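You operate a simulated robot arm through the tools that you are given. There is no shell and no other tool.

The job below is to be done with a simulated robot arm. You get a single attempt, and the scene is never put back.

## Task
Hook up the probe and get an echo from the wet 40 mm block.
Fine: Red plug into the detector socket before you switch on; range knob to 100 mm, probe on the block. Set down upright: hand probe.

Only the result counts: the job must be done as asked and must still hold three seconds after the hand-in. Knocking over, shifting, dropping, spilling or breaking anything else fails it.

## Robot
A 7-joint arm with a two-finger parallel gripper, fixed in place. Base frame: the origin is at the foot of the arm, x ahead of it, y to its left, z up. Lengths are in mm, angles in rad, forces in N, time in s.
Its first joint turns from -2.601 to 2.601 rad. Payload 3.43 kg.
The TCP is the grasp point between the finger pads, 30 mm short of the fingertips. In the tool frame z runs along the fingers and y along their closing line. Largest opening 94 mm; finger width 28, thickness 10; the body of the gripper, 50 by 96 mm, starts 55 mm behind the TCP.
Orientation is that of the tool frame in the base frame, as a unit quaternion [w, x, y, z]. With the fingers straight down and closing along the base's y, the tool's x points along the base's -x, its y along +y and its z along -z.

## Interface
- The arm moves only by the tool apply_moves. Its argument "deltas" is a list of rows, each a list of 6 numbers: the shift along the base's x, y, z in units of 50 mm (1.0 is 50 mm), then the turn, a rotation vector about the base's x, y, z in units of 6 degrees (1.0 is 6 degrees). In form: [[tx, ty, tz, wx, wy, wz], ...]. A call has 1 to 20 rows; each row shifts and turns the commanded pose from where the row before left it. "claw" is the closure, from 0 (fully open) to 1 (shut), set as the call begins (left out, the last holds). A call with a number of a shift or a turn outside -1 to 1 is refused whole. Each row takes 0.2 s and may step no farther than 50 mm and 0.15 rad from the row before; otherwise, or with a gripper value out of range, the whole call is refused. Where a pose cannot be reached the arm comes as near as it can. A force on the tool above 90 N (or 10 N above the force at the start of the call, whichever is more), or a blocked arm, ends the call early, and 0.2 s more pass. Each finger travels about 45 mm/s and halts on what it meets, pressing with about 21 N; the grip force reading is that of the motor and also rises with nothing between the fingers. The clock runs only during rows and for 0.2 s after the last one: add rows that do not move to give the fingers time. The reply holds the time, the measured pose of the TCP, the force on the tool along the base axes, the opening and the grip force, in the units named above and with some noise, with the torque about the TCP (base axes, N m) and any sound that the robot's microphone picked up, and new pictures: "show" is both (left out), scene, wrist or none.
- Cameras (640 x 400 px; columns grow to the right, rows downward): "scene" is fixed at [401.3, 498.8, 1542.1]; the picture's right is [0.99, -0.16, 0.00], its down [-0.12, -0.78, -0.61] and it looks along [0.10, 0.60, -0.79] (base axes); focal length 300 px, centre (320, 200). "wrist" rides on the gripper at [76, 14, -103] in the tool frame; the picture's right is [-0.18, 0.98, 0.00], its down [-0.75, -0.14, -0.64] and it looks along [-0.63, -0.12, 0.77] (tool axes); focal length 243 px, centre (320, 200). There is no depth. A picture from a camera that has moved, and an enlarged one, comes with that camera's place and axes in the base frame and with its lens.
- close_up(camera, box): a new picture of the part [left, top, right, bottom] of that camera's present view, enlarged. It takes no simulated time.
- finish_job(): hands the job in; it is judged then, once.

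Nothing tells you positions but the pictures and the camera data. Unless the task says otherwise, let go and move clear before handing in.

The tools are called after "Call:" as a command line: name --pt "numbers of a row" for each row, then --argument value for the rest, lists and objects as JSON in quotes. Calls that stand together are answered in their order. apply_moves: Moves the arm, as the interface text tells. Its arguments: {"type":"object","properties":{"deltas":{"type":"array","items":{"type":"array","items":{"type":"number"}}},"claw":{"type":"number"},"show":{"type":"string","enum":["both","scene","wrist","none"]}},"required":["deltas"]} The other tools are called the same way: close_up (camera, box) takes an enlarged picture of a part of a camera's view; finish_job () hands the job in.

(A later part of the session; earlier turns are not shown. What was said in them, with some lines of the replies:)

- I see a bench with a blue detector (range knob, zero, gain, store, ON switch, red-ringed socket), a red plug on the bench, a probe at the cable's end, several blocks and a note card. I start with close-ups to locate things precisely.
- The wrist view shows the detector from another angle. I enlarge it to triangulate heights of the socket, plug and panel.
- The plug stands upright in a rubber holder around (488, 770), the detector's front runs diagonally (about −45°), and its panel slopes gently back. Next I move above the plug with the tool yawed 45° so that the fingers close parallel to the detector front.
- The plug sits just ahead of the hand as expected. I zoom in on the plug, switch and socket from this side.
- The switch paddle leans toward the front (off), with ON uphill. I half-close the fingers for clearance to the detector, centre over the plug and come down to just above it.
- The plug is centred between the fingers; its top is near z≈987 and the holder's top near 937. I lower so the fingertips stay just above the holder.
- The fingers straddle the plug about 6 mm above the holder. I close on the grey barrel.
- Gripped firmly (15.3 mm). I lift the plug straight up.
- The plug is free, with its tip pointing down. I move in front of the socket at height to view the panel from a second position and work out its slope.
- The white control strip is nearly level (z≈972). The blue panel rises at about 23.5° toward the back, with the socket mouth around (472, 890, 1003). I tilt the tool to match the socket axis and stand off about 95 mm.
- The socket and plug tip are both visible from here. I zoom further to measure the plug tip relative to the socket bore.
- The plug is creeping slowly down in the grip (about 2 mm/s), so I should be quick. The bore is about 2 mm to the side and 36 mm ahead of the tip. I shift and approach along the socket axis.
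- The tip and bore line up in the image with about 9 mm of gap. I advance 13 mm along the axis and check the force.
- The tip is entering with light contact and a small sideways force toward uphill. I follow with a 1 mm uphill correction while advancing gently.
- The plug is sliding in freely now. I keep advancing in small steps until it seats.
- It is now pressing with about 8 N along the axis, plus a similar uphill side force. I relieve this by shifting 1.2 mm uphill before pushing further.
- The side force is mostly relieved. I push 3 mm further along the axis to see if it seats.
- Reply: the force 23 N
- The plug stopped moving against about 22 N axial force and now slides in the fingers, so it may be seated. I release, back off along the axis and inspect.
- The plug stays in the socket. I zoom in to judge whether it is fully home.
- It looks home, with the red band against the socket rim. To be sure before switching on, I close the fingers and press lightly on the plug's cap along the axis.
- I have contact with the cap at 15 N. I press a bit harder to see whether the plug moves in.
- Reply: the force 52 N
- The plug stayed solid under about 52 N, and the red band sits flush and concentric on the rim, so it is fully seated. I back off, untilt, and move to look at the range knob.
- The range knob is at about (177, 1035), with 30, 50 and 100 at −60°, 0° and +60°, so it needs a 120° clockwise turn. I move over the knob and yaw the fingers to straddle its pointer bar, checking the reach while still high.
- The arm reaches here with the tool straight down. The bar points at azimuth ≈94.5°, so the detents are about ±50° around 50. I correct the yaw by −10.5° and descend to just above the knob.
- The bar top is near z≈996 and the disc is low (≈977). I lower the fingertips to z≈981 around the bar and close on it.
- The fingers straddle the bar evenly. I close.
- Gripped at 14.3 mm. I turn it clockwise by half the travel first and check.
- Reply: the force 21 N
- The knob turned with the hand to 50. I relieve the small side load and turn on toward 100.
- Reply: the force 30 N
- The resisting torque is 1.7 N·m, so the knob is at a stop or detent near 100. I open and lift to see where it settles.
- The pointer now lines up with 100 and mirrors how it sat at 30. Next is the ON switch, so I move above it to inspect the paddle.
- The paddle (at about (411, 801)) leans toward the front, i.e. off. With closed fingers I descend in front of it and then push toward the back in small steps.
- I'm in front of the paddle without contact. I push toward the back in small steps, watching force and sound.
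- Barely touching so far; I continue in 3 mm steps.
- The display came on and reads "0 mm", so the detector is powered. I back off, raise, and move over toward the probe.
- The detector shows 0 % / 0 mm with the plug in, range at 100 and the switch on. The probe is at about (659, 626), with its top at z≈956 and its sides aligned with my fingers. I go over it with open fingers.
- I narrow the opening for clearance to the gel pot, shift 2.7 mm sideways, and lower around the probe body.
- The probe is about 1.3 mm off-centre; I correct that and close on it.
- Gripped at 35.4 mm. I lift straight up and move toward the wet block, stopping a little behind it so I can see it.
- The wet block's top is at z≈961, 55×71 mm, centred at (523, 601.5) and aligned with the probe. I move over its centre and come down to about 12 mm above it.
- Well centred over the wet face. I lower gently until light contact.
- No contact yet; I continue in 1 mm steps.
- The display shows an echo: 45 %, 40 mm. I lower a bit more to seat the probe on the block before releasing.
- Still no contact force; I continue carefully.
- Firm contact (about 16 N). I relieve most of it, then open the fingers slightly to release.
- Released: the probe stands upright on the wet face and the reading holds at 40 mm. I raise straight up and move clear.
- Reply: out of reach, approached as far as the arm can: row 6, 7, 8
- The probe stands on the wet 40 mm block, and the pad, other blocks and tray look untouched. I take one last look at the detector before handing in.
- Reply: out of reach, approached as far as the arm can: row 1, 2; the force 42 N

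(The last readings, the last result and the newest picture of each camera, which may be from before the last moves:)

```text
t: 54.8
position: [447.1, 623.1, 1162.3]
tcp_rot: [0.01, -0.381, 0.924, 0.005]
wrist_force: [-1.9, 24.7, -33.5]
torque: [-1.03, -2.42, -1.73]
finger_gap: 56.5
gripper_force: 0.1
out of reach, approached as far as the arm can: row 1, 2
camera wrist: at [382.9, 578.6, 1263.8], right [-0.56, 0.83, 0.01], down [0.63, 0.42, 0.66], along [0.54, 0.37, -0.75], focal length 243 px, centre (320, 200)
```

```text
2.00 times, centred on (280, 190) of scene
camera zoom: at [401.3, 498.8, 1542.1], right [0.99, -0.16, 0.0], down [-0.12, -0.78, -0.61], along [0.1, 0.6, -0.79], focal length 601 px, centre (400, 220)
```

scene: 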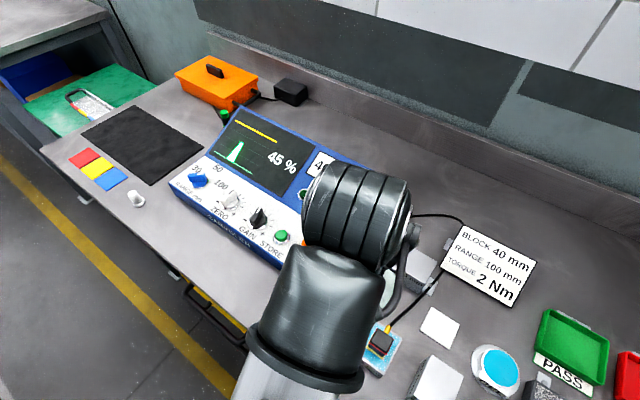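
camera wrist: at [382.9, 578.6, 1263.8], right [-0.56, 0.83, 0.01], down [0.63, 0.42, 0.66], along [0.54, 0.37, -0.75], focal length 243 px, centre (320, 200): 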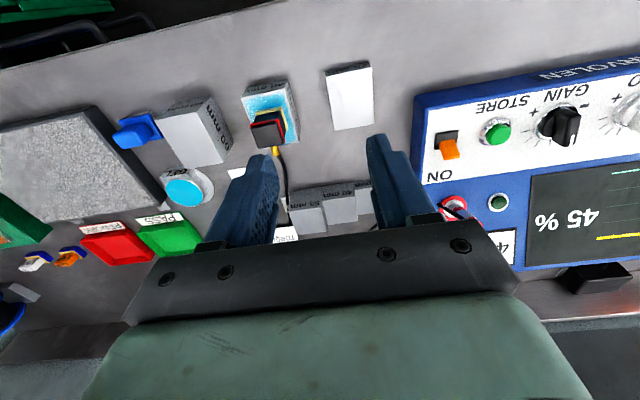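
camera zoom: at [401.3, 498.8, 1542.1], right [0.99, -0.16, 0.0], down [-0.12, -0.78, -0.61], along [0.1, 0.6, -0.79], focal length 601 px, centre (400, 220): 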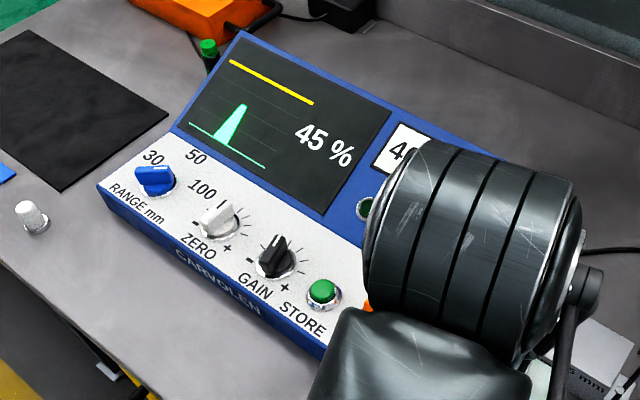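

The echo holds at 45 % / 40 mm. The last nudge reached the arm's inner limit, so I move back outward to a relaxed pose above open space before handing in.

Call:
apply_moves --pt "0.1 0.7 0 0 0 0" --pt "0.1 0.7 0 0 0 0" --pt "0.1 0.7 0 0 0 0" --pt "0.1 0.5 0 0 0 0" --pt "0 0 0 0 0 0" --pt "0 0 0 0 0 0"

Call:
close_up --camera "scene" --box '[280, 220, 480, 400]'

```text
t: 56.2
position: [466.9, 751.2, 1161.9]
tcp_rot: [0.001, -0.382, 0.924, 0.0]
wrist_force: [0.3, 0.0, 0.1]
torque: [0.01, 0.01, -0.01]
finger_gap: 56.4
gripper_force: 0.1
camera wrist: at [403.6, 709.3, 1265.6], right [-0.56, 0.83, 0.0], down [0.63, 0.43, 0.64], along [0.53, 0.36, -0.77], focal length 243 px, centre (320, 200)
```

scene: 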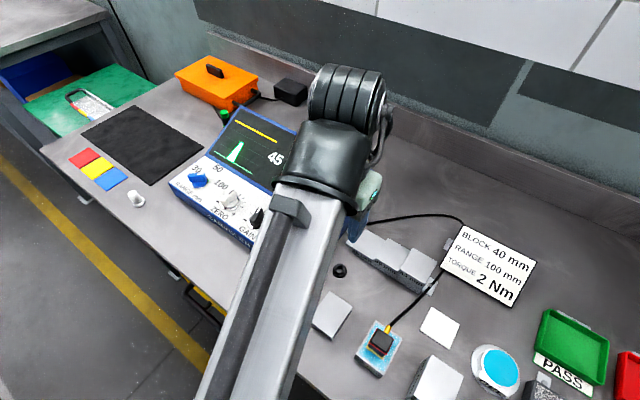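
wrist: 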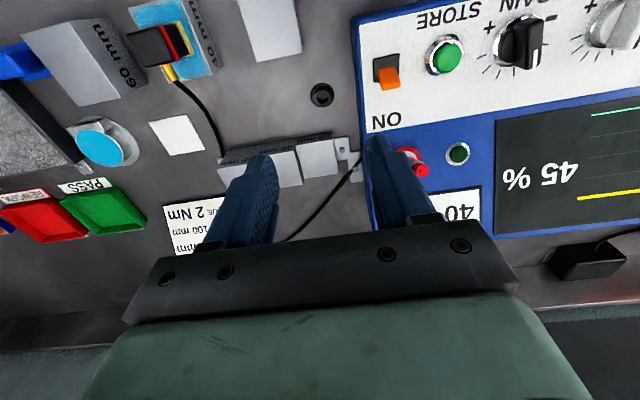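

```text
2.22 times, centred on (380, 310) of scene
camera zoom: at [401.3, 498.8, 1542.1], right [0.99, -0.16, 0.0], down [-0.12, -0.78, -0.61], along [0.1, 0.6, -0.79], focal length 667 px, centre (187, -44)
```

zoom: 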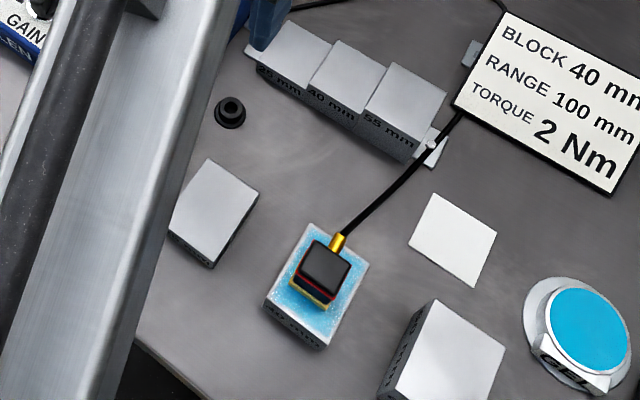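

The plug is in the socket, the range knob is on 100 and the detector is on. The probe stands upright on the wet 40 mm block, reading 40 mm at 45 %. The arm is clear with no load on it, so I hand the job in.

Call:
finish_job

```text
The job is handed in.
```

The detector is getting an echo from the wet 40 mm block: it read 40 mm at 45 % before I handed the job in.

- **Plug:** the red plug went into the detector socket first. I pressed it home with about 50 N and it did not move any further.
- **Range:** the range knob points at 100 mm. The torque reading reached about 1.7 N·m while turning it, under the 2 N·m on the card.
- **Switch:** I switched on only after the plug was seated and the range set.
- **Probe:** the hand probe stands upright near the middle of the wet face. I released it, and the echo held at 45 % while I moved the arm away.

The echo peak sits below the yellow line on the screen, and the green lamp is not lit. I left the gain, zero and store controls alone because you didn't ask for them. In the last pictures nothing else on the bench looked shifted or knocked over.
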